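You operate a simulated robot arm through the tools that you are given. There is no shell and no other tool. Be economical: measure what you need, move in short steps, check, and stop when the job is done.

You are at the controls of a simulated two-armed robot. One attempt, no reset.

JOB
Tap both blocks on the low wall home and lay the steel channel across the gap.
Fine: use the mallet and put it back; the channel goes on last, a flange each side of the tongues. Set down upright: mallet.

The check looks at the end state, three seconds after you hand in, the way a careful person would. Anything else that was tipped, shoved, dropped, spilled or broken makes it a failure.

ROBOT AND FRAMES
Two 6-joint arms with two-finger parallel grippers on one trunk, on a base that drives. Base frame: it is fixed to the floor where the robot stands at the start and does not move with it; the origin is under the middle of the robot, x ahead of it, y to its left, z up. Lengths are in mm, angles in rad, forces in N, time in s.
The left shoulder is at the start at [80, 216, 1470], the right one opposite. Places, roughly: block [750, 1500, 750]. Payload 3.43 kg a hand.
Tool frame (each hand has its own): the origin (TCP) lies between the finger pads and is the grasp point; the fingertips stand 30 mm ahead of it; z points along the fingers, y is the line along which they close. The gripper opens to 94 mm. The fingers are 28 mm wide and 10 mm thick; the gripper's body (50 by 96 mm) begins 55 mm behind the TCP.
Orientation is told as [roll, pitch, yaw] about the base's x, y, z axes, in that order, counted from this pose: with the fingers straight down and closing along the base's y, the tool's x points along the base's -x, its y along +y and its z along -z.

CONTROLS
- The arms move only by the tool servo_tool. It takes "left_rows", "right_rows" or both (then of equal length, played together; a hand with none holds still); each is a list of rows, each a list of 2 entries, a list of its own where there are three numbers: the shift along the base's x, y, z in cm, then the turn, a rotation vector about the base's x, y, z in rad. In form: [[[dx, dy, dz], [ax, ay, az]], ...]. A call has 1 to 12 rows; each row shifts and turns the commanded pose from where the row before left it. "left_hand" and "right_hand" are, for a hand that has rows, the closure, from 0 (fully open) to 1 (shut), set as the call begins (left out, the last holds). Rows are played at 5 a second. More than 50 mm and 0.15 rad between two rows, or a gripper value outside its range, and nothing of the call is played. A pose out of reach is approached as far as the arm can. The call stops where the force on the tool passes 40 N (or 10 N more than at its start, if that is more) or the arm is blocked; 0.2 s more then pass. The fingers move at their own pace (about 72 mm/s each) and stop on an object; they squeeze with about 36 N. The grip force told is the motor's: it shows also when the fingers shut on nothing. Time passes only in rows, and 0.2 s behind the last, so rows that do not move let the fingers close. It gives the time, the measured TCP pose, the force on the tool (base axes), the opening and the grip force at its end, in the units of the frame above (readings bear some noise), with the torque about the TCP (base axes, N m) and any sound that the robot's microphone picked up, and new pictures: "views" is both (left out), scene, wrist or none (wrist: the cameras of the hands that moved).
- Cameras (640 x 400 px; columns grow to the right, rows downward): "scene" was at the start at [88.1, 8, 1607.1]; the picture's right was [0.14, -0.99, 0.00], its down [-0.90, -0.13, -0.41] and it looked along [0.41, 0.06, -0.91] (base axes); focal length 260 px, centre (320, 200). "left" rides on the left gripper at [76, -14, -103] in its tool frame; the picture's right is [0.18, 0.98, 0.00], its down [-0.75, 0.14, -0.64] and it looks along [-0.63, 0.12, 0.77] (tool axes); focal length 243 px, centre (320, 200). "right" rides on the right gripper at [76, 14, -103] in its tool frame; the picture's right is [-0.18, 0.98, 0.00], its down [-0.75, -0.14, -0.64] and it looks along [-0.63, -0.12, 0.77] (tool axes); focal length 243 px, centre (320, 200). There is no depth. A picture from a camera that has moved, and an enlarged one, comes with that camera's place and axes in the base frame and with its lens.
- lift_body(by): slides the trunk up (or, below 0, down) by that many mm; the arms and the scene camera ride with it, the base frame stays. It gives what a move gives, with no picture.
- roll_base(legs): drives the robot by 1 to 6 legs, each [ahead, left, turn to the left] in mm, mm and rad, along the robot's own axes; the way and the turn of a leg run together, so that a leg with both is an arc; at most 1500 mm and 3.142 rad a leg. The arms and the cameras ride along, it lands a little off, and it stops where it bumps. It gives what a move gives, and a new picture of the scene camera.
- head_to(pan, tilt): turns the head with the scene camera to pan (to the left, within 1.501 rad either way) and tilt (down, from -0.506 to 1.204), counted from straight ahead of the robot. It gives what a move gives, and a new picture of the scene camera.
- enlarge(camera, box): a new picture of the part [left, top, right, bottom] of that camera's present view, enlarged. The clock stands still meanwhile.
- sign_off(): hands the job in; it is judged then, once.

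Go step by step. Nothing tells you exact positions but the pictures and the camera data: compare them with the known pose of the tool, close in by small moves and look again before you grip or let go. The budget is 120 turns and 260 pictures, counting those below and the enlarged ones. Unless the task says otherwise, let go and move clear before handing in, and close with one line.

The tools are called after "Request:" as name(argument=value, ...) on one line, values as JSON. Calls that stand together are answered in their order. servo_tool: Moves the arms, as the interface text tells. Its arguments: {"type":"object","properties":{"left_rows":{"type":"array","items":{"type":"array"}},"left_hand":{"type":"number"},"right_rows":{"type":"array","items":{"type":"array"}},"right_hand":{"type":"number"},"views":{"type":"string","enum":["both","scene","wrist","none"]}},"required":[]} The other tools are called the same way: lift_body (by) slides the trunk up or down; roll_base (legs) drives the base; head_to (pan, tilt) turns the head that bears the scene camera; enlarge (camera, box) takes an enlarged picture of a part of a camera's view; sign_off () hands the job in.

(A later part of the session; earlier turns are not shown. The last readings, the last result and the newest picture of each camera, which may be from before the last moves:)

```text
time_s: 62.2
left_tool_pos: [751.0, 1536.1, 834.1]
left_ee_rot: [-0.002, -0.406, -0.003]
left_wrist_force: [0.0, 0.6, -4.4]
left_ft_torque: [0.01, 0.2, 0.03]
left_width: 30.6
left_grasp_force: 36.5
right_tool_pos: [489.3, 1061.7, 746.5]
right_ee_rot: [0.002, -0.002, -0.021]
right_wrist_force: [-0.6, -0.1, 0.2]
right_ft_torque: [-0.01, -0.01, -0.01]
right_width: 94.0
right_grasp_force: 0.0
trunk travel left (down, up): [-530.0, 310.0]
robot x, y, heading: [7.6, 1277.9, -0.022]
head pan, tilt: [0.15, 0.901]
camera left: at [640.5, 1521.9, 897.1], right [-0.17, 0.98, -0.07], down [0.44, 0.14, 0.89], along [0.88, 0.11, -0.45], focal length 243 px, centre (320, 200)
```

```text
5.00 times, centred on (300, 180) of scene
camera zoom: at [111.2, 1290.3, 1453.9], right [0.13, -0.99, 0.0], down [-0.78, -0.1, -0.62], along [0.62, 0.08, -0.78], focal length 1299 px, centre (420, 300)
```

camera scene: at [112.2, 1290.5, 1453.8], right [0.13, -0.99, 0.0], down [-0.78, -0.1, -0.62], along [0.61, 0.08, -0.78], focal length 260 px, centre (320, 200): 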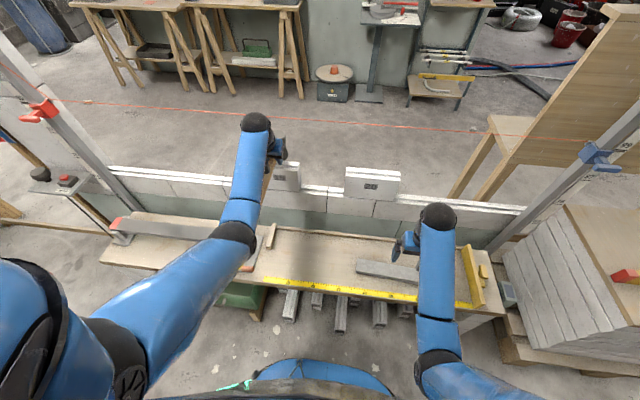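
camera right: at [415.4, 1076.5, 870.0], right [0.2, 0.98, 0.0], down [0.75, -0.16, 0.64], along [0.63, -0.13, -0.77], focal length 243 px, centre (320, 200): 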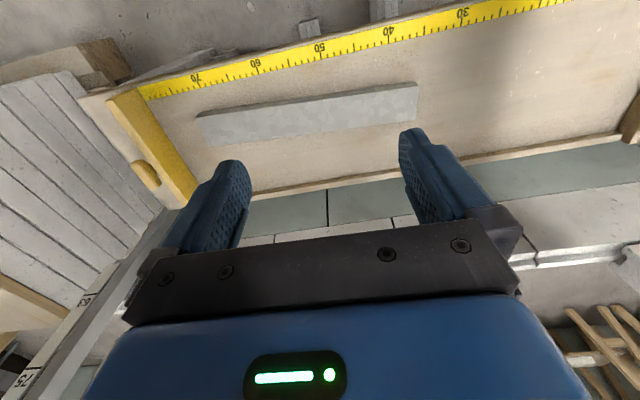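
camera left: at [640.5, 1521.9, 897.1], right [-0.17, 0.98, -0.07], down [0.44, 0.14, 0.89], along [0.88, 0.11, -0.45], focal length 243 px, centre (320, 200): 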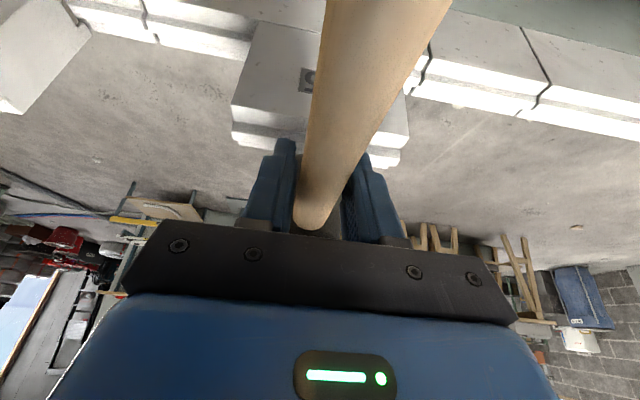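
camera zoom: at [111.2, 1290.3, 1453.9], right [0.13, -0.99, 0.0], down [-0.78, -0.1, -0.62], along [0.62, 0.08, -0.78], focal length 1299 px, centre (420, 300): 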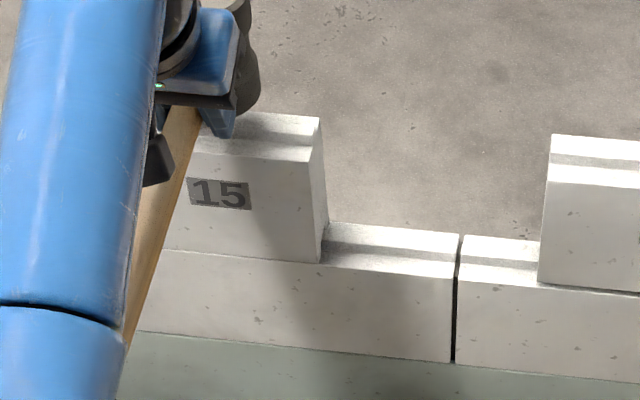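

The gap under block 15 is nearly closed. I'll tap until the contact height no longer drops.

Request:
servo_tool(left_rows=[[[0, 0, -2.8], [0, 0, 0]], [[0, 0, 0], [0, 0, 0]]], views="none")

Request:
servo_tool(left_rows=[[[0, 0, 2.4], [0, 0, 0]], [[0, 0, 0], [0, 0, 0]], [[0, 0, -2.6], [0, 0, 0]], [[0, 0, 0], [0, 0, 0]]], views="none")

Request:
servo_tool(left_rows=[[[0, 0, 2.4], [0, 0, 0]], [[0, 0, 0], [0, 0, 0]], [[0, 0, -2.5], [0, 0, 0]], [[0, 0, 0], [0, 0, 0]]], views="none")

```text
time_s: 62.8
left_tool_pos: [748.6, 1535.1, 810.3]
left_ee_rot: [-0.001, -0.416, -0.004]
left_wrist_force: [-5.5, 0.4, 15.9]
left_ft_torque: [-0.11, -0.61, -0.1]
left_width: 30.7
left_grasp_force: 35.9
right_tool_pos: [488.1, 1061.6, 748.0]
right_ee_rot: [0.0, -0.007, -0.02]
right_wrist_force: [-0.3, -0.3, 0.4]
right_ft_torque: [0.01, 0.0, 0.0]
right_width: 94.0
right_grasp_force: 0.0
trunk travel left (down, up): [-530.0, 310.0]
robot x, y, heading: [11.1, 1281.3, -0.021]
head pan, tilt: [0.15, 0.901]
```

```text
time_s: 63.8
left_tool_pos: [750.6, 1536.0, 809.4]
left_ee_rot: [0.001, -0.415, -0.005]
left_wrist_force: [-5.9, -0.1, 15.2]
left_ft_torque: [-0.1, -0.63, -0.01]
left_width: 30.8
left_grasp_force: 35.9
right_tool_pos: [488.2, 1061.2, 748.1]
right_ee_rot: [-0.001, -0.006, -0.02]
right_wrist_force: [-0.3, -0.5, -0.1]
right_ft_torque: [-0.03, -0.02, -0.02]
right_width: 94.1
right_grasp_force: 0.0
trunk travel left (down, up): [-530.0, 310.0]
robot x, y, heading: [6.2, 1280.7, -0.022]
head pan, tilt: [0.15, 0.901]
```

```text
time_s: 64.8
left_tool_pos: [750.9, 1533.8, 808.7]
left_ee_rot: [0.0, -0.418, -0.004]
left_wrist_force: [-6.2, -1.8, 17.1]
left_ft_torque: [-0.2, -0.67, -0.05]
left_width: 30.8
left_grasp_force: 36.1
right_tool_pos: [488.7, 1060.9, 747.7]
right_ee_rot: [-0.001, -0.005, -0.019]
right_wrist_force: [0.3, -0.5, -0.9]
right_ft_torque: [0.02, 0.0, 0.0]
right_width: 93.8
right_grasp_force: 0.0
trunk travel left (down, up): [-530.0, 310.0]
robot x, y, heading: [9.0, 1279.8, -0.024]
head pan, tilt: [0.15, 0.901]
```

Request:
servo_tool(left_rows=[[[0, 0, 3], [0, 0, 0]], [[0, 0, 2], [0, 0, 0]], [[-2, -2, 1], [0, 0, 0]], [[-2, -4, 0], [0, 0, 0]]], views="wrist")

Request:
enlarge(camera="left", box=[300, 0, 520, 180])

Request:
enlarge(camera="left", box=[0, 0, 320, 200])

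Request:
enlarge(camera="scene", box=[230, 140, 310, 220])

```text
time_s: 65.8
left_tool_pos: [710.3, 1476.0, 863.4]
left_ee_rot: [0.0, -0.408, -0.002]
left_wrist_force: [-0.3, -0.1, -4.7]
left_ft_torque: [-0.01, 0.19, 0.0]
left_width: 31.1
left_grasp_force: 36.7
right_tool_pos: [490.3, 1060.3, 745.2]
right_ee_rot: [0.0, -0.001, -0.019]
right_wrist_force: [0.3, 0.7, -1.0]
right_ft_torque: [0.03, -0.03, 0.01]
right_width: 94.0
right_grasp_force: 0.1
trunk travel left (down, up): [-530.0, 310.0]
robot x, y, heading: [6.9, 1286.4, -0.017]
head pan, tilt: [0.15, 0.901]
camera left: at [600.5, 1461.9, 926.4], right [-0.17, 0.98, -0.07], down [0.44, 0.14, 0.89], along [0.88, 0.11, -0.45], focal length 243 px, centre (320, 200)
```

left: 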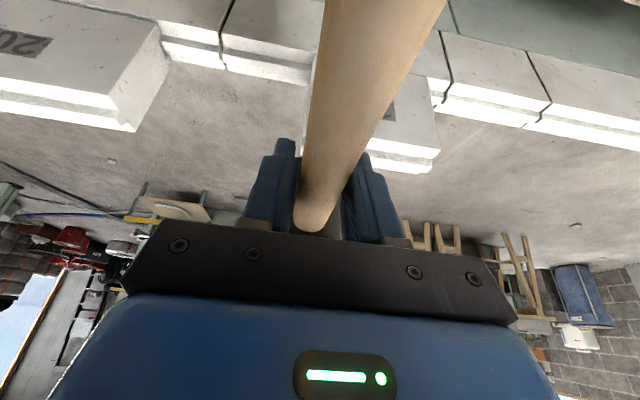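

```text
2.22 times, centred on (410, 90) of left
camera zoom: at [600.5, 1461.9, 926.4], right [-0.17, 0.98, -0.07], down [0.44, 0.14, 0.89], along [0.88, 0.11, -0.45], focal length 539 px, centre (120, 444)
```

zoom: 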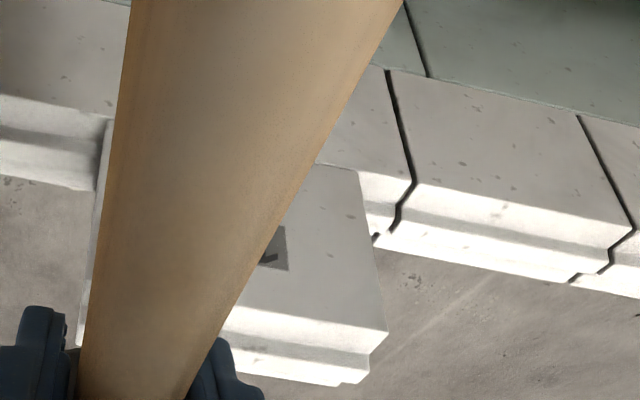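

```text
2.00 times, centred on (160, 100) of left
camera zoom: at [600.5, 1461.9, 926.4], right [-0.17, 0.98, -0.07], down [0.44, 0.14, 0.89], along [0.88, 0.11, -0.45], focal length 485 px, centre (640, 400)
```

zoom: 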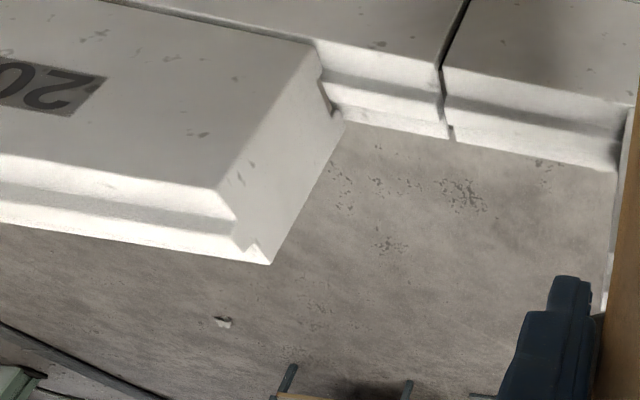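

```text
5.00 times, centred on (270, 180) of scene
camera zoom: at [111.6, 1288.6, 1453.9], right [0.13, -0.99, 0.0], down [-0.78, -0.1, -0.62], along [0.62, 0.08, -0.78], focal length 1299 px, centre (570, 300)
```

zoom: 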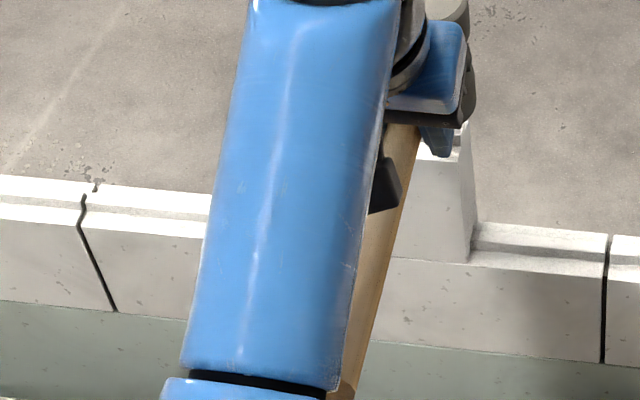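

Block 15 is seated with no gap. I'll pull back and drive right to bring the hand in front of block 20 (centre y≈1185).

Request:
servo_tool(left_rows=[[[-3, 1.5, 0.5], [0, 0, 0]], [[-3, 1.5, 0.5], [0, 0, 0]], [[-2, 1, 0], [0, 0, 0]]], views="none")

Request:
roll_base(legs=[[0, -330, 0.02]])

```text
time_s: 66.6
left_tool_pos: [630.8, 1517.5, 870.1]
left_ee_rot: [-0.001, -0.408, -0.005]
left_wrist_force: [-0.2, -0.3, -4.8]
left_ft_torque: [0.01, 0.23, 0.0]
left_width: 30.9
left_grasp_force: 35.9
right_tool_pos: [491.5, 1062.1, 745.7]
right_ee_rot: [-0.003, -0.003, -0.021]
right_wrist_force: [1.2, 0.7, -0.2]
right_ft_torque: [0.0, -0.01, 0.03]
right_width: 94.0
right_grasp_force: 0.0
trunk travel left (down, up): [-530.0, 310.0]
robot x, y, heading: [6.0, 1279.4, -0.014]
head pan, tilt: [0.15, 0.901]
```

```text
time_s: 68.8
left_tool_pos: [623.5, 1205.7, 870.2]
left_ee_rot: [-0.002, -0.408, 0.017]
left_wrist_force: [-0.4, -0.7, -4.4]
left_ft_torque: [0.01, 0.22, 0.0]
left_width: 30.8
left_grasp_force: 35.6
right_tool_pos: [491.9, 746.5, 746.3]
right_ee_rot: [-0.003, -0.002, 0.0]
right_wrist_force: [-0.1, -0.8, 0.0]
right_ft_torque: [-0.03, -0.01, 0.0]
right_width: 93.9
right_grasp_force: 0.0
trunk travel left (down, up): [-530.0, 310.0]
robot x, y, heading: [6.6, 953.4, 0.009]
head pan, tilt: [0.15, 0.901]
camera scene: at [108.6, 967.2, 1453.8], right [0.15, -0.99, 0.0], down [-0.78, -0.12, -0.62], along [0.61, 0.09, -0.78], focal length 260 px, centre (320, 200)
```

scene: 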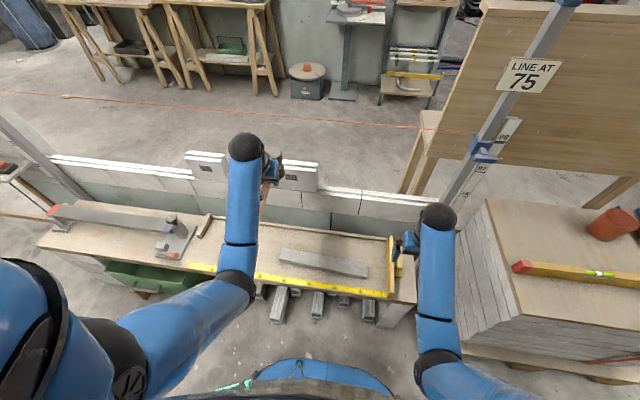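

Request:
servo_tool(left_rows=[[[2, -0.5, 0], [0, 0, 0]], [[2.5, -0.5, 0], [0, 0, -0.01]], [[2.5, -0.5, 0], [0, 0, -0.01]], [[2.5, -0.6, -0.5], [0, 0, 0]], [[2.3, 0, -0.5], [0, 0, 0]], [[1, 0, -1.0], [0, 0, 0]]], views="wrist")

```text
time_s: 70.2
left_tool_pos: [751.8, 1185.1, 851.0]
left_ee_rot: [-0.003, -0.409, -0.001]
left_wrist_force: [0.5, -0.1, -5.2]
left_ft_torque: [0.01, 0.2, 0.03]
left_width: 30.9
left_grasp_force: 35.4
right_tool_pos: [492.6, 745.8, 745.4]
right_ee_rot: [-0.001, -0.004, 0.003]
right_wrist_force: [0.3, 0.5, -0.1]
right_ft_torque: [0.02, 0.0, 0.01]
right_width: 94.0
right_grasp_force: 0.1
trunk travel left (down, up): [-530.0, 310.0]
robot x, y, heading: [1.0, 955.9, -0.002]
head pan, tilt: [0.15, 0.901]
camera left: at [641.8, 1169.4, 914.7], right [-0.17, 0.98, -0.07], down [0.44, 0.14, 0.89], along [0.88, 0.12, -0.45], focal length 243 px, centre (320, 200)
```

left: 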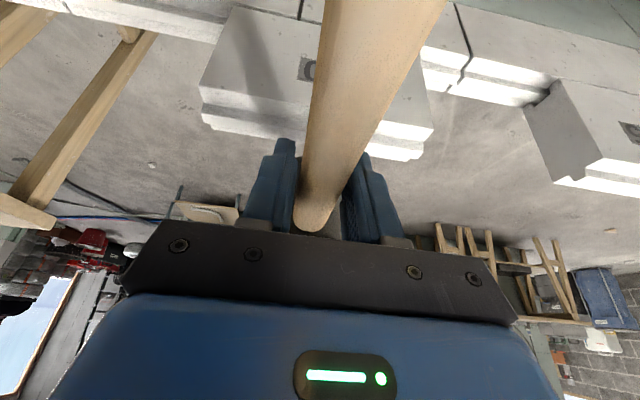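

Block 20 spans y 1087–1285 and I'm centred on it. I'll lower to contact and tap as before.

Request:
servo_tool(left_rows=[[[0, 0, -1], [0, 0, 0]], [[0, 0, -1], [0, 0, 0]], [[0, 0, -0.5], [0, 0, 0]], [[0, 0, -0.3], [0, 0, 0]], [[0, 0, -0.3], [0, 0, 0]], [[0, 0, -0.2], [0, 0, 0]]], views="none")

Request:
servo_tool(left_rows=[[[0, 0, 2.4], [0, 0, 0]], [[0, 0, 0], [0, 0, 0]], [[0, 0, -2.6], [0, 0, 0]], [[0, 0, 0], [0, 0, 0]]], views="none")

```text
time_s: 71.6
left_tool_pos: [752.4, 1183.2, 816.1]
left_ee_rot: [-0.002, -0.406, -0.001]
left_wrist_force: [0.1, 0.3, -4.3]
left_ft_torque: [0.0, 0.23, -0.02]
left_width: 30.9
left_grasp_force: 35.4
right_tool_pos: [491.5, 745.5, 745.8]
right_ee_rot: [-0.002, -0.001, 0.002]
right_wrist_force: [0.8, -0.4, 0.6]
right_ft_torque: [0.0, 0.0, -0.01]
right_width: 93.9
right_grasp_force: 0.1
trunk travel left (down, up): [-530.0, 310.0]
robot x, y, heading: [5.5, 954.9, 0.003]
head pan, tilt: [0.15, 0.901]
```

```text
time_s: 72.6
left_tool_pos: [751.5, 1182.0, 816.1]
left_ee_rot: [-0.001, -0.408, -0.002]
left_wrist_force: [0.3, 0.2, -4.5]
left_ft_torque: [0.01, 0.23, 0.0]
left_width: 30.6
left_grasp_force: 36.1
right_tool_pos: [491.4, 746.1, 746.2]
right_ee_rot: [0.0, -0.002, 0.003]
right_wrist_force: [-0.5, -1.5, 1.1]
right_ft_torque: [0.01, -0.02, -0.02]
right_width: 94.0
right_grasp_force: 0.1
trunk travel left (down, up): [-530.0, 310.0]
robot x, y, heading: [2.8, 952.9, 0.003]
head pan, tilt: [0.15, 0.901]
```

Request:
servo_tool(left_rows=[[[0, 0, -0.2], [0, 0, 0]], [[0, 0, -0.1], [0, 0, 0]]], views="none")

Request:
servo_tool(left_rows=[[[0, 0, 2.4], [0, 0, 0]], [[0, 0, 0], [0, 0, 0]], [[0, 0, -2.6], [0, 0, 0]], [[0, 0, 0], [0, 0, 0]]], views="none")

Request:
servo_tool(left_rows=[[[0, 0, 2.4], [0, 0, 0]], [[0, 0, 0], [0, 0, 0]], [[0, 0, -2.6], [0, 0, 0]], [[0, 0, 0], [0, 0, 0]]], views="none")

```text
time_s: 73.2
left_tool_pos: [752.0, 1183.1, 813.4]
left_ee_rot: [-0.001, -0.411, -0.001]
left_wrist_force: [-1.4, -1.5, -0.5]
left_ft_torque: [0.07, 0.02, -0.05]
left_width: 30.7
left_grasp_force: 35.9
right_tool_pos: [491.6, 746.2, 746.9]
right_ee_rot: [0.002, -0.002, 0.003]
right_wrist_force: [-0.1, 0.5, 0.1]
right_ft_torque: [-0.02, 0.0, -0.01]
right_width: 93.9
right_grasp_force: 0.0
trunk travel left (down, up): [-530.0, 310.0]
robot x, y, heading: [5.7, 954.5, 0.004]
head pan, tilt: [0.15, 0.901]
```

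```text
time_s: 74.2
left_tool_pos: [752.0, 1182.7, 812.0]
left_ee_rot: [-0.002, -0.409, -0.001]
left_wrist_force: [-0.4, 1.1, 0.0]
left_ft_torque: [-0.02, 0.01, 0.0]
left_width: 30.6
left_grasp_force: 35.8
right_tool_pos: [491.9, 746.2, 746.7]
right_ee_rot: [-0.001, -0.002, 0.0]
right_wrist_force: [-0.6, 0.1, -0.4]
right_ft_torque: [0.01, -0.02, -0.01]
right_width: 94.1
right_grasp_force: 0.1
trunk travel left (down, up): [-530.0, 310.0]
robot x, y, heading: [2.1, 953.0, 0.003]
head pan, tilt: [0.15, 0.901]
```

```text
time_s: 75.2
left_tool_pos: [751.4, 1183.0, 810.1]
left_ee_rot: [-0.001, -0.411, -0.002]
left_wrist_force: [-3.0, -0.5, 2.8]
left_ft_torque: [-0.06, 0.01, -0.07]
left_width: 30.7
left_grasp_force: 35.8
right_tool_pos: [490.1, 746.4, 747.4]
right_ee_rot: [0.001, -0.003, 0.002]
right_wrist_force: [0.0, 0.1, 0.1]
right_ft_torque: [0.01, -0.03, -0.02]
right_width: 94.2
right_grasp_force: 0.0
trunk travel left (down, up): [-530.0, 310.0]
robot x, y, heading: [3.9, 955.7, 0.003]
head pan, tilt: [0.15, 0.901]
```

Request:
servo_tool(left_rows=[[[0, 0, 2.4], [0, 0, 0]], [[0, 0, 0], [0, 0, 0]], [[0, 0, -2.6], [0, 0, 0]], [[0, 0, 0], [0, 0, 0]]], views="none")

Request:
servo_tool(left_rows=[[[0, 0, 2.4], [0, 0, 0]], [[0, 0, 0], [0, 0, 0]], [[0, 0, -2.6], [0, 0, 0]], [[0, 0, 0], [0, 0, 0]]], views="none")

Request:
servo_tool(left_rows=[[[0, 0, 2.4], [0, 0, 0]], [[0, 0, 0], [0, 0, 0]], [[0, 0, -2.5], [0, 0, 0]], [[0, 0, 0], [0, 0, 0]]], views="none")

```text
time_s: 76.2
left_tool_pos: [750.6, 1183.0, 809.5]
left_ee_rot: [-0.001, -0.413, -0.001]
left_wrist_force: [-4.7, 0.0, 7.4]
left_ft_torque: [-0.06, -0.21, 0.01]
left_width: 30.6
left_grasp_force: 36.0
right_tool_pos: [490.3, 746.1, 747.4]
right_ee_rot: [0.0, -0.005, 0.001]
right_wrist_force: [0.2, 0.5, 0.1]
right_ft_torque: [0.0, 0.02, 0.0]
right_width: 94.0
right_grasp_force: 0.1
trunk travel left (down, up): [-530.0, 310.0]
robot x, y, heading: [6.4, 954.3, 0.001]
head pan, tilt: [0.15, 0.901]
```

```text
time_s: 77.2
left_tool_pos: [750.5, 1181.1, 807.8]
left_ee_rot: [0.0, -0.417, -0.001]
left_wrist_force: [-5.3, -0.4, 12.4]
left_ft_torque: [-0.08, -0.42, -0.01]
left_width: 30.8
left_grasp_force: 35.5
right_tool_pos: [490.0, 745.3, 747.2]
right_ee_rot: [0.0, -0.006, 0.002]
right_wrist_force: [-0.4, 0.1, 0.7]
right_ft_torque: [0.02, -0.03, -0.02]
right_width: 94.0
right_grasp_force: 0.1
trunk travel left (down, up): [-530.0, 310.0]
robot x, y, heading: [3.7, 954.1, 0.001]
head pan, tilt: [0.15, 0.901]
```

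```text
time_s: 78.2
left_tool_pos: [748.9, 1182.7, 807.7]
left_ee_rot: [0.0, -0.419, -0.001]
left_wrist_force: [-6.7, 0.2, 16.8]
left_ft_torque: [-0.06, -0.61, 0.01]
left_width: 30.7
left_grasp_force: 36.1
right_tool_pos: [489.1, 745.0, 748.2]
right_ee_rot: [0.0, -0.006, 0.001]
right_wrist_force: [0.6, 0.1, -0.2]
right_ft_torque: [0.02, -0.05, 0.01]
right_width: 94.1
right_grasp_force: 0.1
trunk travel left (down, up): [-530.0, 310.0]
robot x, y, heading: [4.2, 957.7, 0.001]
head pan, tilt: [0.15, 0.901]
```

It has stiffened at the same height as block 15. I'll lift off and inspect.

Request:
servo_tool(left_rows=[[[0, 0, 3], [0, 0, 0]], [[0, 0, 2], [0, 0, 0]], [[-3, 2, 1], [0, 0, 0]], [[-3, 3, 0], [0, 0, 0]], [[-3, 3, 0], [0, 0, 0]], [[-2, 3, 0], [0, 0, 0]]])

Request:
enlarge(camera="left", box=[0, 0, 320, 200])

Request:
enlarge(camera="scene", box=[160, 130, 360, 240])

```text
time_s: 79.6
left_tool_pos: [641.4, 1294.1, 864.4]
left_ee_rot: [-0.005, -0.408, -0.002]
left_wrist_force: [0.7, 0.0, -4.6]
left_ft_torque: [0.01, 0.24, -0.01]
left_width: 30.7
left_grasp_force: 36.0
right_tool_pos: [490.4, 745.2, 747.4]
right_ee_rot: [-0.002, -0.002, 0.001]
right_wrist_force: [-0.3, -0.6, 0.2]
right_ft_torque: [0.03, 0.0, -0.03]
right_width: 93.9
right_grasp_force: 0.0
trunk travel left (down, up): [-530.0, 310.0]
robot x, y, heading: [2.2, 954.4, 0.002]
head pan, tilt: [0.15, 0.901]
camera scene: at [108.2, 967.9, 1453.9], right [0.15, -0.99, 0.0], down [-0.78, -0.12, -0.62], along [0.61, 0.09, -0.78], focal length 260 px, centre (320, 200)
camera left: at [530.1, 1280.3, 928.8], right [-0.17, 0.98, -0.08], down [0.44, 0.14, 0.89], along [0.88, 0.11, -0.45], focal length 243 px, centre (320, 200)
```

scene: 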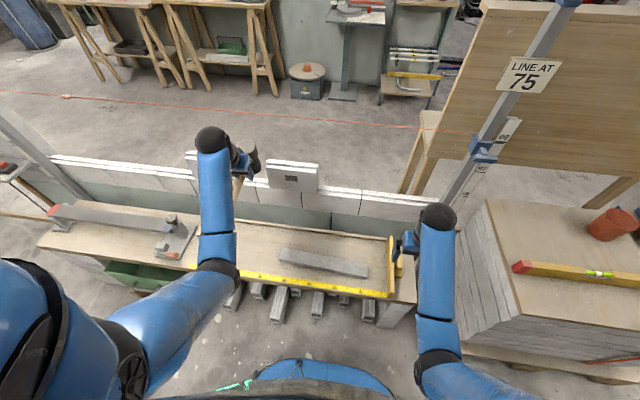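
left: 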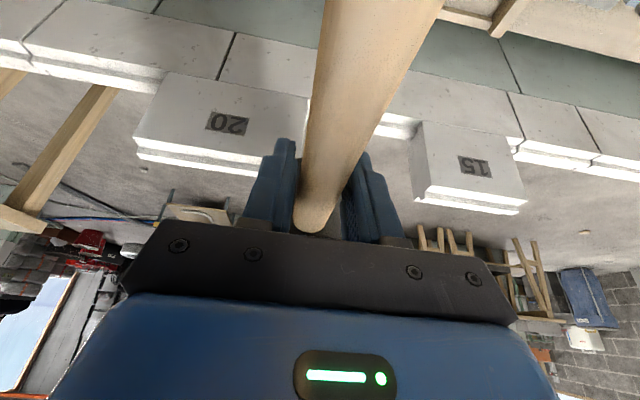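

```text
2.00 times, centred on (160, 100) of left
camera zoom: at [530.1, 1280.3, 928.8], right [-0.17, 0.98, -0.08], down [0.44, 0.14, 0.89], along [0.88, 0.11, -0.45], focal length 485 px, centre (640, 400)
```

zoom: 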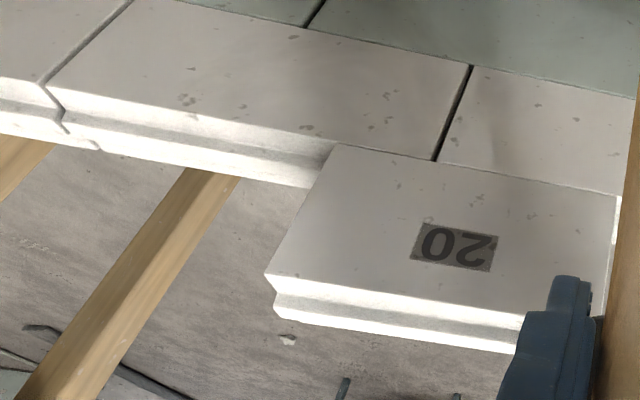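

```text
3.20 times, centred on (260, 185) of scene
camera zoom: at [108.2, 967.9, 1453.9], right [0.15, -0.99, 0.0], down [-0.78, -0.12, -0.62], along [0.61, 0.09, -0.78], focal length 832 px, centre (512, 248)
```

zoom: 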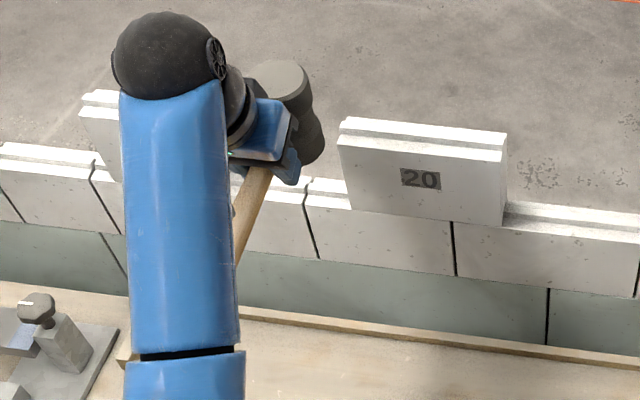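

Both blocks are fully seated and level. Now I'll take the mallet back: retract, raise the trunk, and drive to the start.

Request:
servo_tool(left_rows=[[[-2, -1, -1], [0, 0, 0]], [[-2, -1, -1], [0, 0, 0]], [[-2, -1, -1], [0, 0, 0]], [[-2, -1, -1], [0, 0, 0]], [[-2, -1, -1], [0, 0, 0]], [[-2, -1, -1], [0, 0, 0]]], views="none")

Request:
lift_body(by=70)

Request:
roll_base(legs=[[0, -950, 0]])

```text
time_s: 81.0
left_tool_pos: [521.1, 1234.6, 800.8]
left_ee_rot: [-0.002, -0.41, -0.001]
left_wrist_force: [0.2, -0.2, -4.4]
left_ft_torque: [-0.01, 0.22, -0.05]
left_width: 30.5
left_grasp_force: 36.3
right_tool_pos: [492.4, 744.9, 746.0]
right_ee_rot: [0.0, -0.005, 0.001]
right_wrist_force: [0.0, -0.3, -0.5]
right_ft_torque: [0.0, 0.01, 0.03]
right_width: 93.9
right_grasp_force: 0.0
trunk travel left (down, up): [-530.0, 310.0]
robot x, y, heading: [4.3, 954.3, 0.006]
head pan, tilt: [0.15, 0.901]
```

```text
time_s: 82.1
left_tool_pos: [521.4, 1234.7, 871.9]
left_ee_rot: [-0.002, -0.407, -0.002]
left_wrist_force: [-0.5, 0.9, -5.0]
left_ft_torque: [0.0, 0.23, 0.02]
left_width: 30.7
left_grasp_force: 36.2
right_tool_pos: [492.1, 746.1, 816.2]
right_ee_rot: [-0.001, -0.001, 0.001]
right_wrist_force: [0.4, 0.0, -0.8]
right_ft_torque: [0.01, -0.01, 0.0]
right_width: 94.1
right_grasp_force: 0.0
trunk travel left (down, up): [-600.0, 240.0]
robot x, y, heading: [1.9, 951.6, -0.001]
head pan, tilt: [0.15, 0.901]
```

```text
time_s: 87.0
left_tool_pos: [520.7, 287.3, 871.3]
left_ee_rot: [-0.001, -0.407, -0.007]
left_wrist_force: [0.9, 0.2, -4.7]
left_ft_torque: [-0.01, 0.24, -0.02]
left_width: 30.7
left_grasp_force: 36.0
right_tool_pos: [487.3, -200.8, 815.5]
right_ee_rot: [0.0, -0.002, -0.006]
right_wrist_force: [0.8, -0.6, 0.3]
right_ft_torque: [-0.02, -0.01, -0.02]
right_width: 94.1
right_grasp_force: 0.0
trunk travel left (down, up): [-600.0, 240.0]
robot x, y, heading: [-0.4, 10.5, -0.01]
head pan, tilt: [0.15, 0.901]
camera scene: at [105.5, 22.4, 1523.8], right [0.14, -0.99, 0.0], down [-0.78, -0.11, -0.62], along [0.61, 0.09, -0.78], focal length 260 px, centre (320, 200)
```

scene: 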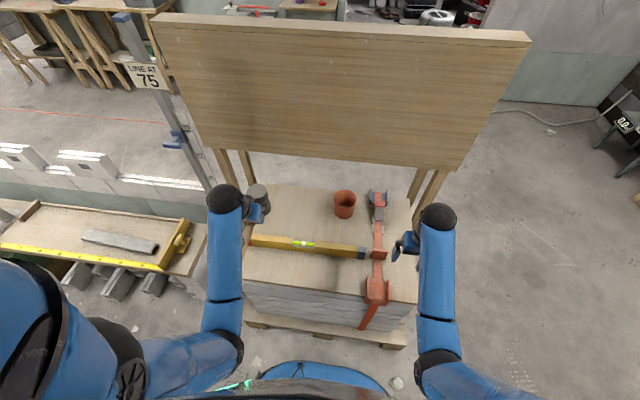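

I'm back near the start. I'll swing the mallet back to its original heading (head toward -y) over its place, staying high.

Request:
servo_tool(left_rows=[[[-0.4, -1.7, -0.2], [0, 0, -0.1375]], [[-0.4, -1.7, -0.2], [0, 0, -0.1375]], [[-0.4, -1.7, -0.2], [0, 0, -0.1375]], [[-0.4, -1.7, -0.2], [0, 0, -0.1375]], [[-0.4, -1.7, -0.2], [0, 0, -0.1375]], [[-0.4, -1.7, -0.2], [0, 0, -0.1375]], [[-0.4, -1.7, -0.2], [0, 0, -0.1375]], [[-0.4, -1.7, -0.2], [0, 0, -0.1375]], [[-0.4, -1.7, -0.2], [0, 0, -0.1375]], [[-0.3, -1.7, -0.2], [0, 0, -0.1375]], [[0, -1.7, -0.2], [0, 0, -0.1375]]])

```text
time_s: 89.4
left_tool_pos: [480.2, 99.7, 849.8]
left_ee_rot: [-0.005, -0.408, -1.523]
left_wrist_force: [-0.8, 0.8, -4.9]
left_ft_torque: [0.2, 0.0, 0.01]
left_width: 30.8
left_grasp_force: 36.1
right_tool_pos: [487.8, -201.8, 817.1]
right_ee_rot: [0.0, -0.002, -0.007]
right_wrist_force: [-0.1, -0.1, 0.6]
right_ft_torque: [0.0, 0.03, 0.01]
right_width: 94.1
right_grasp_force: 0.0
trunk travel left (down, up): [-600.0, 240.0]
robot x, y, heading: [2.0, 14.4, -0.006]
head pan, tilt: [0.15, 0.901]
camera scene: at [106.0, 20.9, 1523.8], right [0.14, -0.99, 0.0], down [-0.78, -0.11, -0.62], along [0.61, 0.09, -0.78], focal length 260 px, centre (320, 200)
camera left: at [462.5, 209.9, 914.2], right [0.97, 0.21, -0.08], down [0.16, -0.43, 0.89], along [0.16, -0.88, -0.45], focal length 243 px, centre (320, 200)
```

scene: 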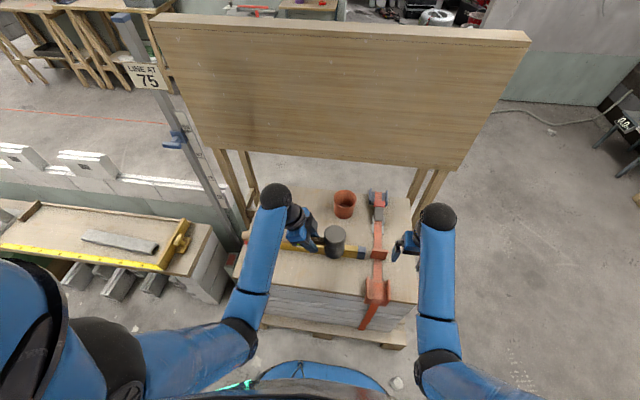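
left: 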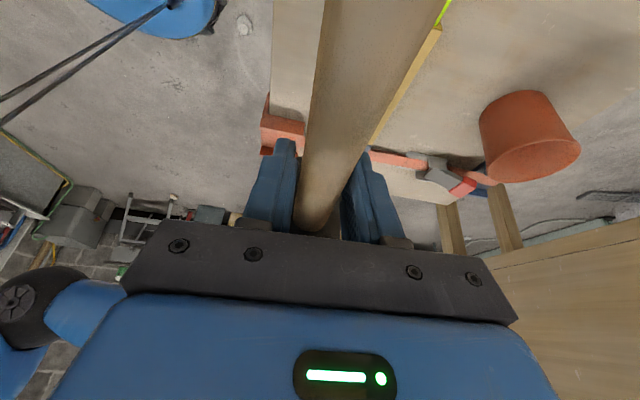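

Request:
servo_tool(left_rows=[[[0.1, -0.2, -3], [0, 0, 0]], [[0.1, -0.2, -3], [0, 0, 0]], [[0, 0, -3], [0, 0, 0]], [[0, 0, -3], [0, 0, 0]], [[0, 0, -2], [0, 0, 0]], [[0, 0, -1.5], [0, 0, 0]]])

```text
time_s: 90.8
left_tool_pos: [483.3, 96.9, 694.7]
left_ee_rot: [-0.002, -0.406, -1.522]
left_wrist_force: [0.0, -0.9, -4.6]
left_ft_torque: [0.26, 0.0, 0.0]
left_width: 30.6
left_grasp_force: 35.9
right_tool_pos: [487.7, -202.1, 817.0]
right_ee_rot: [0.001, -0.003, -0.007]
right_wrist_force: [0.1, -0.2, -0.5]
right_ft_torque: [-0.01, 0.0, 0.0]
right_width: 94.1
right_grasp_force: 0.1
trunk travel left (down, up): [-600.0, 240.0]
robot x, y, heading: [-1.8, 11.5, -0.007]
head pan, tilt: [0.15, 0.901]
camera scene: at [105.6, 21.6, 1523.9], right [0.14, -0.99, 0.0], down [-0.78, -0.11, -0.62], along [0.61, 0.09, -0.78], focal length 260 px, centre (320, 200)
camera left: at [464.3, 206.7, 759.6], right [0.97, 0.22, -0.07], down [0.16, -0.43, 0.89], along [0.16, -0.88, -0.45], focal length 243 px, centre (320, 200)
```

scene: 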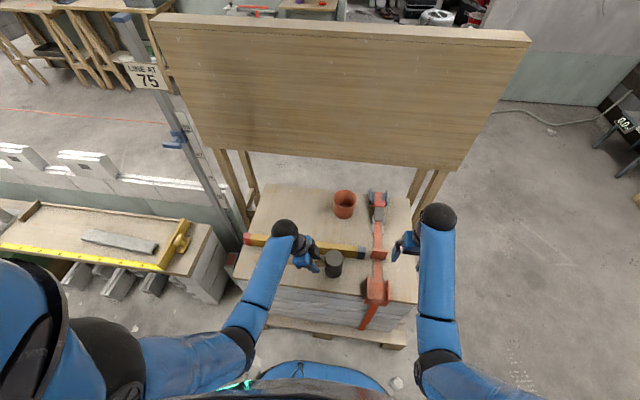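
left: 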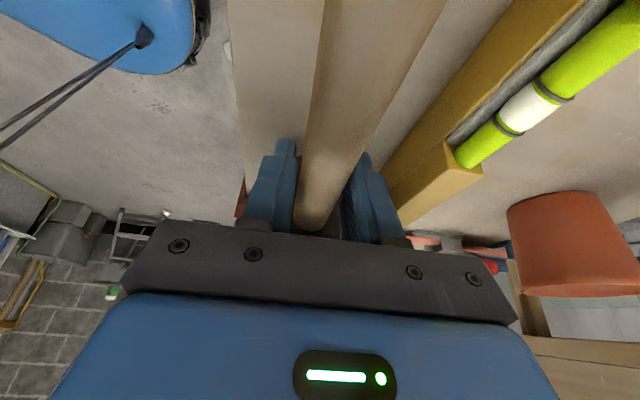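

Request:
servo_tool(left_rows=[[[0, 0, -0.5], [0, 0, 0]], [[0, 0, -0.5], [0, 0, 0]], [[0, 0, -0.4], [0, 0, 0]], [[0, 0, -0.2], [0, 0, 0]]], views="none")

Request:
servo_tool(left_rows=[[[0, 0, -0.2], [0, 0, 0]], [[0, 0, -0.2], [0, 0, 0]]], views="none")

Request:
servo_tool(left_rows=[[[0, 0, -0.2], [0, 0, 0]]], views="none")

```text
time_s: 91.8
left_tool_pos: [483.7, 96.9, 679.3]
left_ee_rot: [-0.003, -0.41, -1.522]
left_wrist_force: [-0.3, -0.6, -4.2]
left_ft_torque: [0.23, 0.03, -0.02]
left_width: 30.5
left_grasp_force: 35.4
right_tool_pos: [486.4, -201.2, 816.2]
right_ee_rot: [0.0, -0.003, -0.008]
right_wrist_force: [-0.3, 0.3, 0.6]
right_ft_torque: [-0.02, -0.03, 0.04]
right_width: 94.2
right_grasp_force: 0.0
trunk travel left (down, up): [-600.0, 240.0]
robot x, y, heading: [-1.2, 11.4, -0.008]
head pan, tilt: [0.15, 0.901]
```

```text
time_s: 92.4
left_tool_pos: [484.1, 95.5, 674.9]
left_ee_rot: [-0.002, -0.41, -1.523]
left_wrist_force: [-0.3, -0.1, -4.7]
left_ft_torque: [0.28, 0.03, -0.01]
left_width: 30.6
left_grasp_force: 35.5
right_tool_pos: [486.9, -202.2, 816.8]
right_ee_rot: [0.0, -0.003, -0.006]
right_wrist_force: [-0.3, 0.1, -0.5]
right_ft_torque: [-0.02, 0.01, -0.01]
right_width: 94.3
right_grasp_force: 0.1
trunk travel left (down, up): [-600.0, 240.0]
robot x, y, heading: [3.7, 11.1, -0.008]
head pan, tilt: [0.15, 0.901]
```

```text
time_s: 92.8
left_tool_pos: [482.4, 95.6, 673.0]
left_ee_rot: [-0.003, -0.407, -1.522]
left_wrist_force: [-0.3, 0.0, -5.6]
left_ft_torque: [0.2, 0.01, 0.02]
left_width: 30.8
left_grasp_force: 35.7
right_tool_pos: [487.5, -201.7, 815.6]
right_ee_rot: [0.0, -0.001, -0.007]
right_wrist_force: [-1.0, -1.5, 0.1]
right_ft_torque: [0.02, -0.03, 0.03]
right_width: 93.9
right_grasp_force: 0.0
trunk travel left (down, up): [-600.0, 240.0]
robot x, y, heading: [1.1, 13.2, -0.008]
head pan, tilt: [0.15, 0.901]
```

Request:
servo_tool(left_rows=[[[0, 0, -0.2], [0, 0, 0]]], views="none")

Request:
servo_tool(left_rows=[[[0, 0, -0.15], [0, 0, 0]]], views="none")

Request:
servo_tool(left_rows=[[[0, 0, -0.15], [0, 0, 0]]], views="none")

```text
time_s: 93.2
left_tool_pos: [483.1, 96.8, 671.2]
left_ee_rot: [-0.003, -0.409, -1.521]
left_wrist_force: [0.0, -0.3, -4.4]
left_ft_torque: [0.24, 0.02, 0.03]
left_width: 30.8
left_grasp_force: 36.0
right_tool_pos: [487.5, -203.7, 816.1]
right_ee_rot: [0.0, -0.002, -0.007]
right_wrist_force: [0.1, 0.5, -0.4]
right_ft_torque: [-0.02, -0.03, -0.01]
right_width: 93.9
right_grasp_force: 0.0
trunk travel left (down, up): [-600.0, 240.0]
robot x, y, heading: [1.9, 11.7, -0.009]
head pan, tilt: [0.15, 0.901]
```

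```text
time_s: 93.6
left_tool_pos: [481.7, 95.7, 671.1]
left_ee_rot: [-0.001, -0.408, -1.524]
left_wrist_force: [-4.9, 4.3, 5.8]
left_ft_torque: [0.02, 0.14, -0.13]
left_width: 30.8
left_grasp_force: 35.8
right_tool_pos: [487.0, -201.8, 817.3]
right_ee_rot: [0.0, -0.004, -0.006]
right_wrist_force: [-0.5, 0.6, -0.3]
right_ft_torque: [0.0, 0.0, 0.0]
right_width: 94.2
right_grasp_force: 0.1
trunk travel left (down, up): [-600.0, 240.0]
robot x, y, heading: [2.2, 6.1, -0.007]
head pan, tilt: [0.15, 0.901]
```

```text
time_s: 94.0
left_tool_pos: [482.0, 96.7, 669.7]
left_ee_rot: [0.002, -0.41, -1.524]
left_wrist_force: [-6.1, 8.9, 22.4]
left_ft_torque: [-0.32, 0.27, -0.22]
left_width: 30.3
left_grasp_force: 35.5
right_tool_pos: [483.8, -201.3, 817.6]
right_ee_rot: [-0.003, -0.005, -0.009]
right_wrist_force: [-0.5, 0.5, -0.2]
right_ft_torque: [0.01, 0.01, 0.0]
right_width: 94.0
right_grasp_force: 0.0
trunk travel left (down, up): [-600.0, 240.0]
robot x, y, heading: [0.7, 10.3, -0.01]
head pan, tilt: [0.15, 0.901]
```

Contact came at the predicted height. I'll ease the load and open slightly.

Request:
servo_tool(left_rows=[[[0, 0, 0.15], [0, 0, 0]]], views="none")

Request:
servo_tool(left_rows=[[[0, 0, 0], [0, 0, 0]], [[0, 0, 0], [0, 0, 0]], [[0, 0, 0], [0, 0, 0]]], left_hand=0.35)

```text
time_s: 94.4
left_tool_pos: [483.2, 96.6, 670.4]
left_ee_rot: [0.003, -0.408, -1.524]
left_wrist_force: [-4.9, 9.9, 17.4]
left_ft_torque: [-0.09, 0.06, -0.09]
left_width: 30.6
left_grasp_force: 35.8
right_tool_pos: [485.4, -201.7, 817.5]
right_ee_rot: [-0.002, -0.006, -0.007]
right_wrist_force: [0.2, 0.8, 0.0]
right_ft_torque: [0.03, -0.01, -0.05]
right_width: 94.1
right_grasp_force: 0.0
trunk travel left (down, up): [-600.0, 240.0]
robot x, y, heading: [0.3, 9.7, -0.007]
head pan, tilt: [0.15, 0.901]
```

```text
time_s: 95.2
left_tool_pos: [482.4, 95.5, 669.0]
left_ee_rot: [-0.002, -0.408, -1.522]
left_wrist_force: [-0.2, 0.2, -0.2]
left_ft_torque: [-0.02, 0.01, 0.0]
left_width: 61.1
left_grasp_force: 0.1
right_tool_pos: [485.9, -201.3, 815.1]
right_ee_rot: [0.0, -0.001, -0.007]
right_wrist_force: [-0.3, -0.1, 0.0]
right_ft_torque: [0.01, 0.05, -0.01]
right_width: 93.9
right_grasp_force: 0.1
trunk travel left (down, up): [-600.0, 240.0]
robot x, y, heading: [3.6, 11.3, -0.001]
head pan, tilt: [0.15, 0.901]
camera scene: at [105.2, 21.3, 1523.9], right [0.14, -0.99, 0.0], down [-0.78, -0.11, -0.62], along [0.61, 0.09, -0.78], focal length 260 px, centre (320, 200)
camera left: at [464.3, 205.4, 733.6], right [0.97, 0.22, -0.07], down [0.16, -0.43, 0.89], along [0.16, -0.88, -0.45], focal length 243 px, centre (320, 200)
```

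scene: 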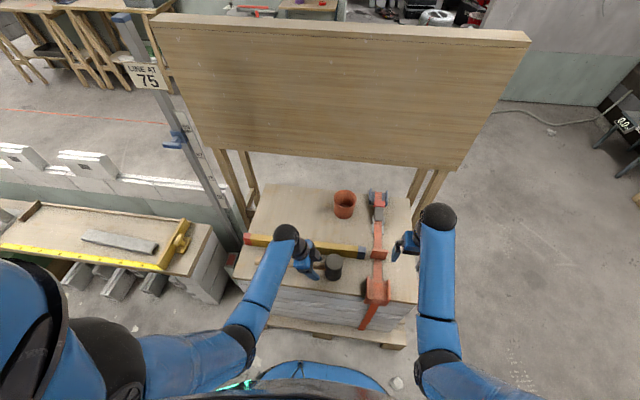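
left: 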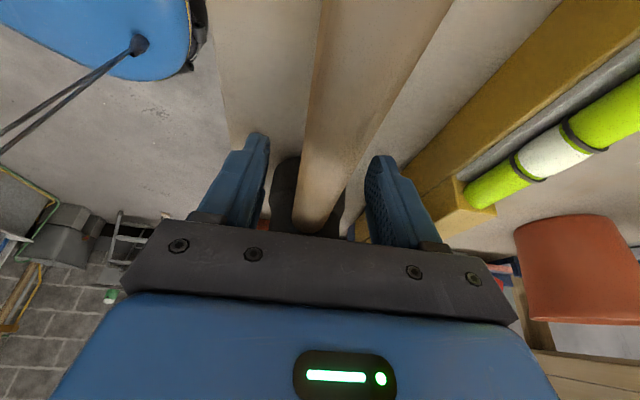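

The mallet stands back in its original place. I'll withdraw upward and check it before leaving.

Request:
servo_tool(left_rows=[[[0, 0.4, 1], [0, 0, 0]], [[0, 0.8, 2], [0, 0, 0]], [[0, 1.2, 3], [0, 0, 0]], [[0, 1.2, 3], [0, 0, 0]], [[0, 1, 3], [0, 0, 0]], [[0, 1, 3], [0, 0, 0]]])

Request:
enlarge(camera="scene", box=[220, 170, 440, 340])

```text
time_s: 96.6
left_tool_pos: [485.1, 150.4, 819.3]
left_ee_rot: [-0.001, -0.409, -1.522]
left_wrist_force: [0.0, 0.6, -0.3]
left_ft_torque: [0.01, -0.01, 0.01]
left_width: 60.9
left_grasp_force: 0.1
right_tool_pos: [486.0, -202.1, 816.5]
right_ee_rot: [0.0, -0.004, -0.007]
right_wrist_force: [0.4, -0.9, -0.3]
right_ft_torque: [-0.03, 0.01, -0.02]
right_width: 94.0
right_grasp_force: 0.0
trunk travel left (down, up): [-600.0, 240.0]
robot x, y, heading: [2.1, 8.3, -0.007]
head pan, tilt: [0.15, 0.901]
camera scene: at [104.8, 21.5, 1523.9], right [0.14, -0.99, 0.0], down [-0.78, -0.11, -0.62], along [0.61, 0.09, -0.78], focal length 260 px, centre (320, 200)
camera left: at [465.6, 261.7, 884.3], right [0.97, 0.22, -0.07], down [0.16, -0.43, 0.89], along [0.16, -0.88, -0.45], focal length 243 px, centre (320, 200)
```

scene: 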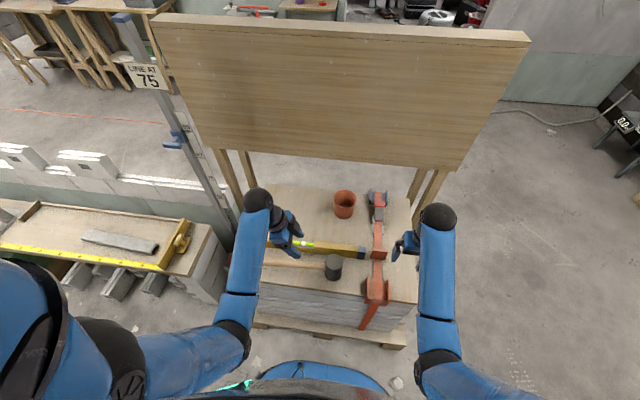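
left: 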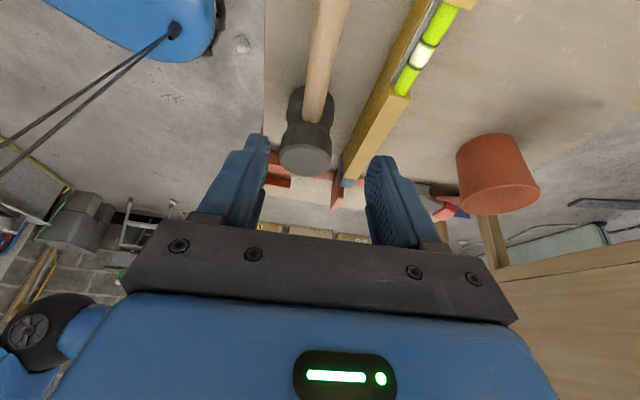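

```text
2.35 times, centred on (330, 255) of scene
camera zoom: at [104.8, 21.5, 1523.9], right [0.14, -0.99, 0.0], down [-0.78, -0.11, -0.62], along [0.61, 0.09, -0.78], focal length 612 px, centre (296, 71)
```

zoom: 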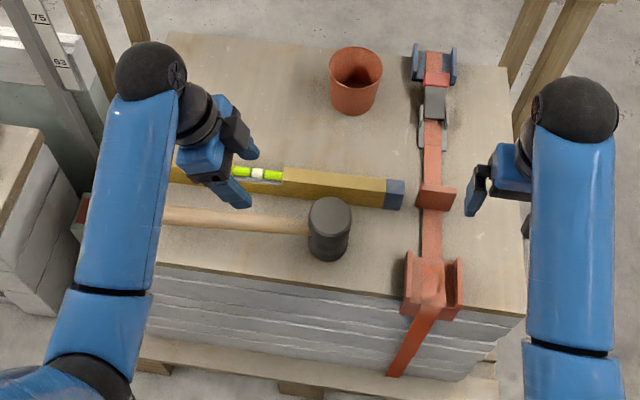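

The mallet is upright and in place. Next I'll re-lean the hand the other way (body toward -y, pointing down and +y), so it can pass under the line while holding the channel across its flanges.

Request:
servo_tool(left_rows=[[[0, 1.5, 0.3], [0.137, 0, 0]], [[0, 1.5, 0.3], [0.137, 0, 0]], [[0, 1.5, 0.3], [0.137, 0, 0]], [[0, 1.5, 0.3], [0.137, 0, 0]], [[0, 1.5, 0.3], [0.137, 0, 0]], [[0, 1.5, 0.3], [0.137, 0, 0]], [[0, 1.5, 0.3], [0.137, 0, 0]], [[0, 1.5, 0], [0.137, 0, 0]], [[0, 1.5, 0], [0.137, 0, 0]], [[0, 1.5, 0], [0.137, 0, 0]]], left_hand=0)

```text
time_s: 98.8
left_tool_pos: [487.8, 302.9, 829.3]
left_ee_rot: [0.08, 0.961, -1.495]
left_wrist_force: [0.0, 0.7, 0.7]
left_ft_torque: [0.02, -0.02, -0.03]
left_width: 94.1
left_grasp_force: 0.1
left hand out of reach, approached as far as the arm can: row 3, 4
right_tool_pos: [486.4, -202.8, 816.0]
right_ee_rot: [0.001, -0.005, -0.006]
right_wrist_force: [0.1, 0.4, -0.3]
right_ft_torque: [-0.01, 0.02, 0.01]
right_width: 93.9
right_grasp_force: 0.0
trunk travel left (down, up): [-600.0, 240.0]
robot x, y, heading: [-1.8, 13.9, -0.008]
head pan, tilt: [0.15, 0.901]
camera scene: at [104.9, 21.5, 1523.9], right [0.14, -0.99, 0.0], down [-0.78, -0.11, -0.62], along [0.61, 0.09, -0.78], focal length 260 px, centre (320, 200)
camera left: at [468.4, 261.3, 949.8], right [0.97, 0.11, 0.2], down [0.16, -0.96, -0.25], along [0.16, 0.27, -0.95], focal length 243 px, centre (320, 200)
```

scene: 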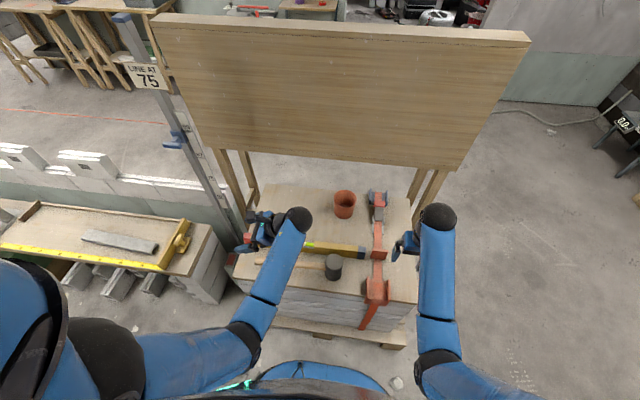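
left: 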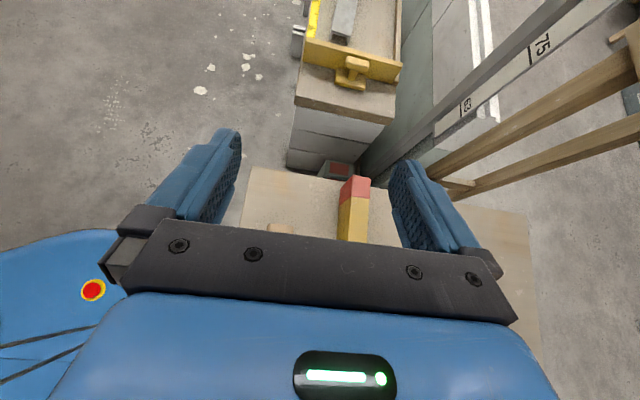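

Request:
servo_tool(left_rows=[[[0, 0, 0], [0, 0.046, -0.01]]], views="none")

Request:
roll_base(legs=[[0, 700, 0.008]])

Request:
enlarge(camera="left", box=[0, 0, 640, 400])

```text
time_s: 99.2
left_tool_pos: [486.6, 302.7, 828.8]
left_ee_rot: [-0.001, 0.962, -1.571]
left_wrist_force: [0.4, -0.7, 0.1]
left_ft_torque: [0.02, 0.0, 0.01]
left_width: 94.3
left_grasp_force: 0.1
right_tool_pos: [487.4, -202.4, 817.2]
right_ee_rot: [0.0, -0.003, -0.007]
right_wrist_force: [0.4, -1.1, 0.4]
right_ft_torque: [-0.01, -0.01, 0.02]
right_width: 93.9
right_grasp_force: 0.0
trunk travel left (down, up): [-600.0, 240.0]
robot x, y, heading: [1.8, 13.1, -0.004]
head pan, tilt: [0.15, 0.901]
```

```text
time_s: 103.0
left_tool_pos: [487.7, 995.9, 828.1]
left_ee_rot: [0.001, 0.961, -1.563]
left_wrist_force: [0.2, -0.1, 0.6]
left_ft_torque: [0.01, -0.05, -0.02]
left_width: 93.9
left_grasp_force: 0.0
right_tool_pos: [491.3, 491.6, 816.1]
right_ee_rot: [-0.001, -0.003, -0.002]
right_wrist_force: [-0.1, 0.3, 0.8]
right_ft_torque: [0.0, -0.02, 0.02]
right_width: 93.8
right_grasp_force: 0.0
trunk travel left (down, up): [-600.0, 240.0]
robot x, y, heading: [3.5, 703.5, -0.004]
head pan, tilt: [0.15, 0.901]
camera scene: at [107.8, 713.6, 1523.9], right [0.15, -0.99, 0.0], down [-0.78, -0.12, -0.62], along [0.61, 0.09, -0.78], focal length 260 px, centre (320, 200)
```

scene: 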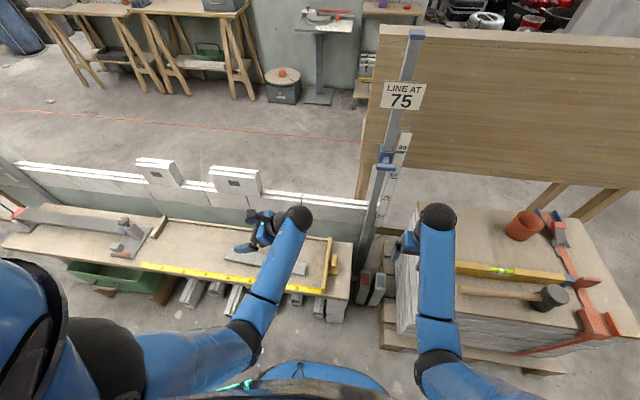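

```text
1.00 times, centred on (320, 200) of left (not enlarged: the box is as wide or as high as the picture)
camera zoom: at [474.7, 956.0, 950.9], right [0.98, 0.11, 0.15], down [0.15, -0.96, -0.25], along [0.12, 0.27, -0.96], focal length 243 px, centre (320, 200)
```

zoom: 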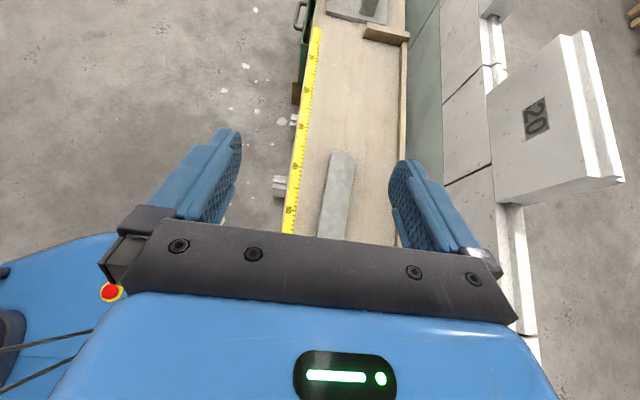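

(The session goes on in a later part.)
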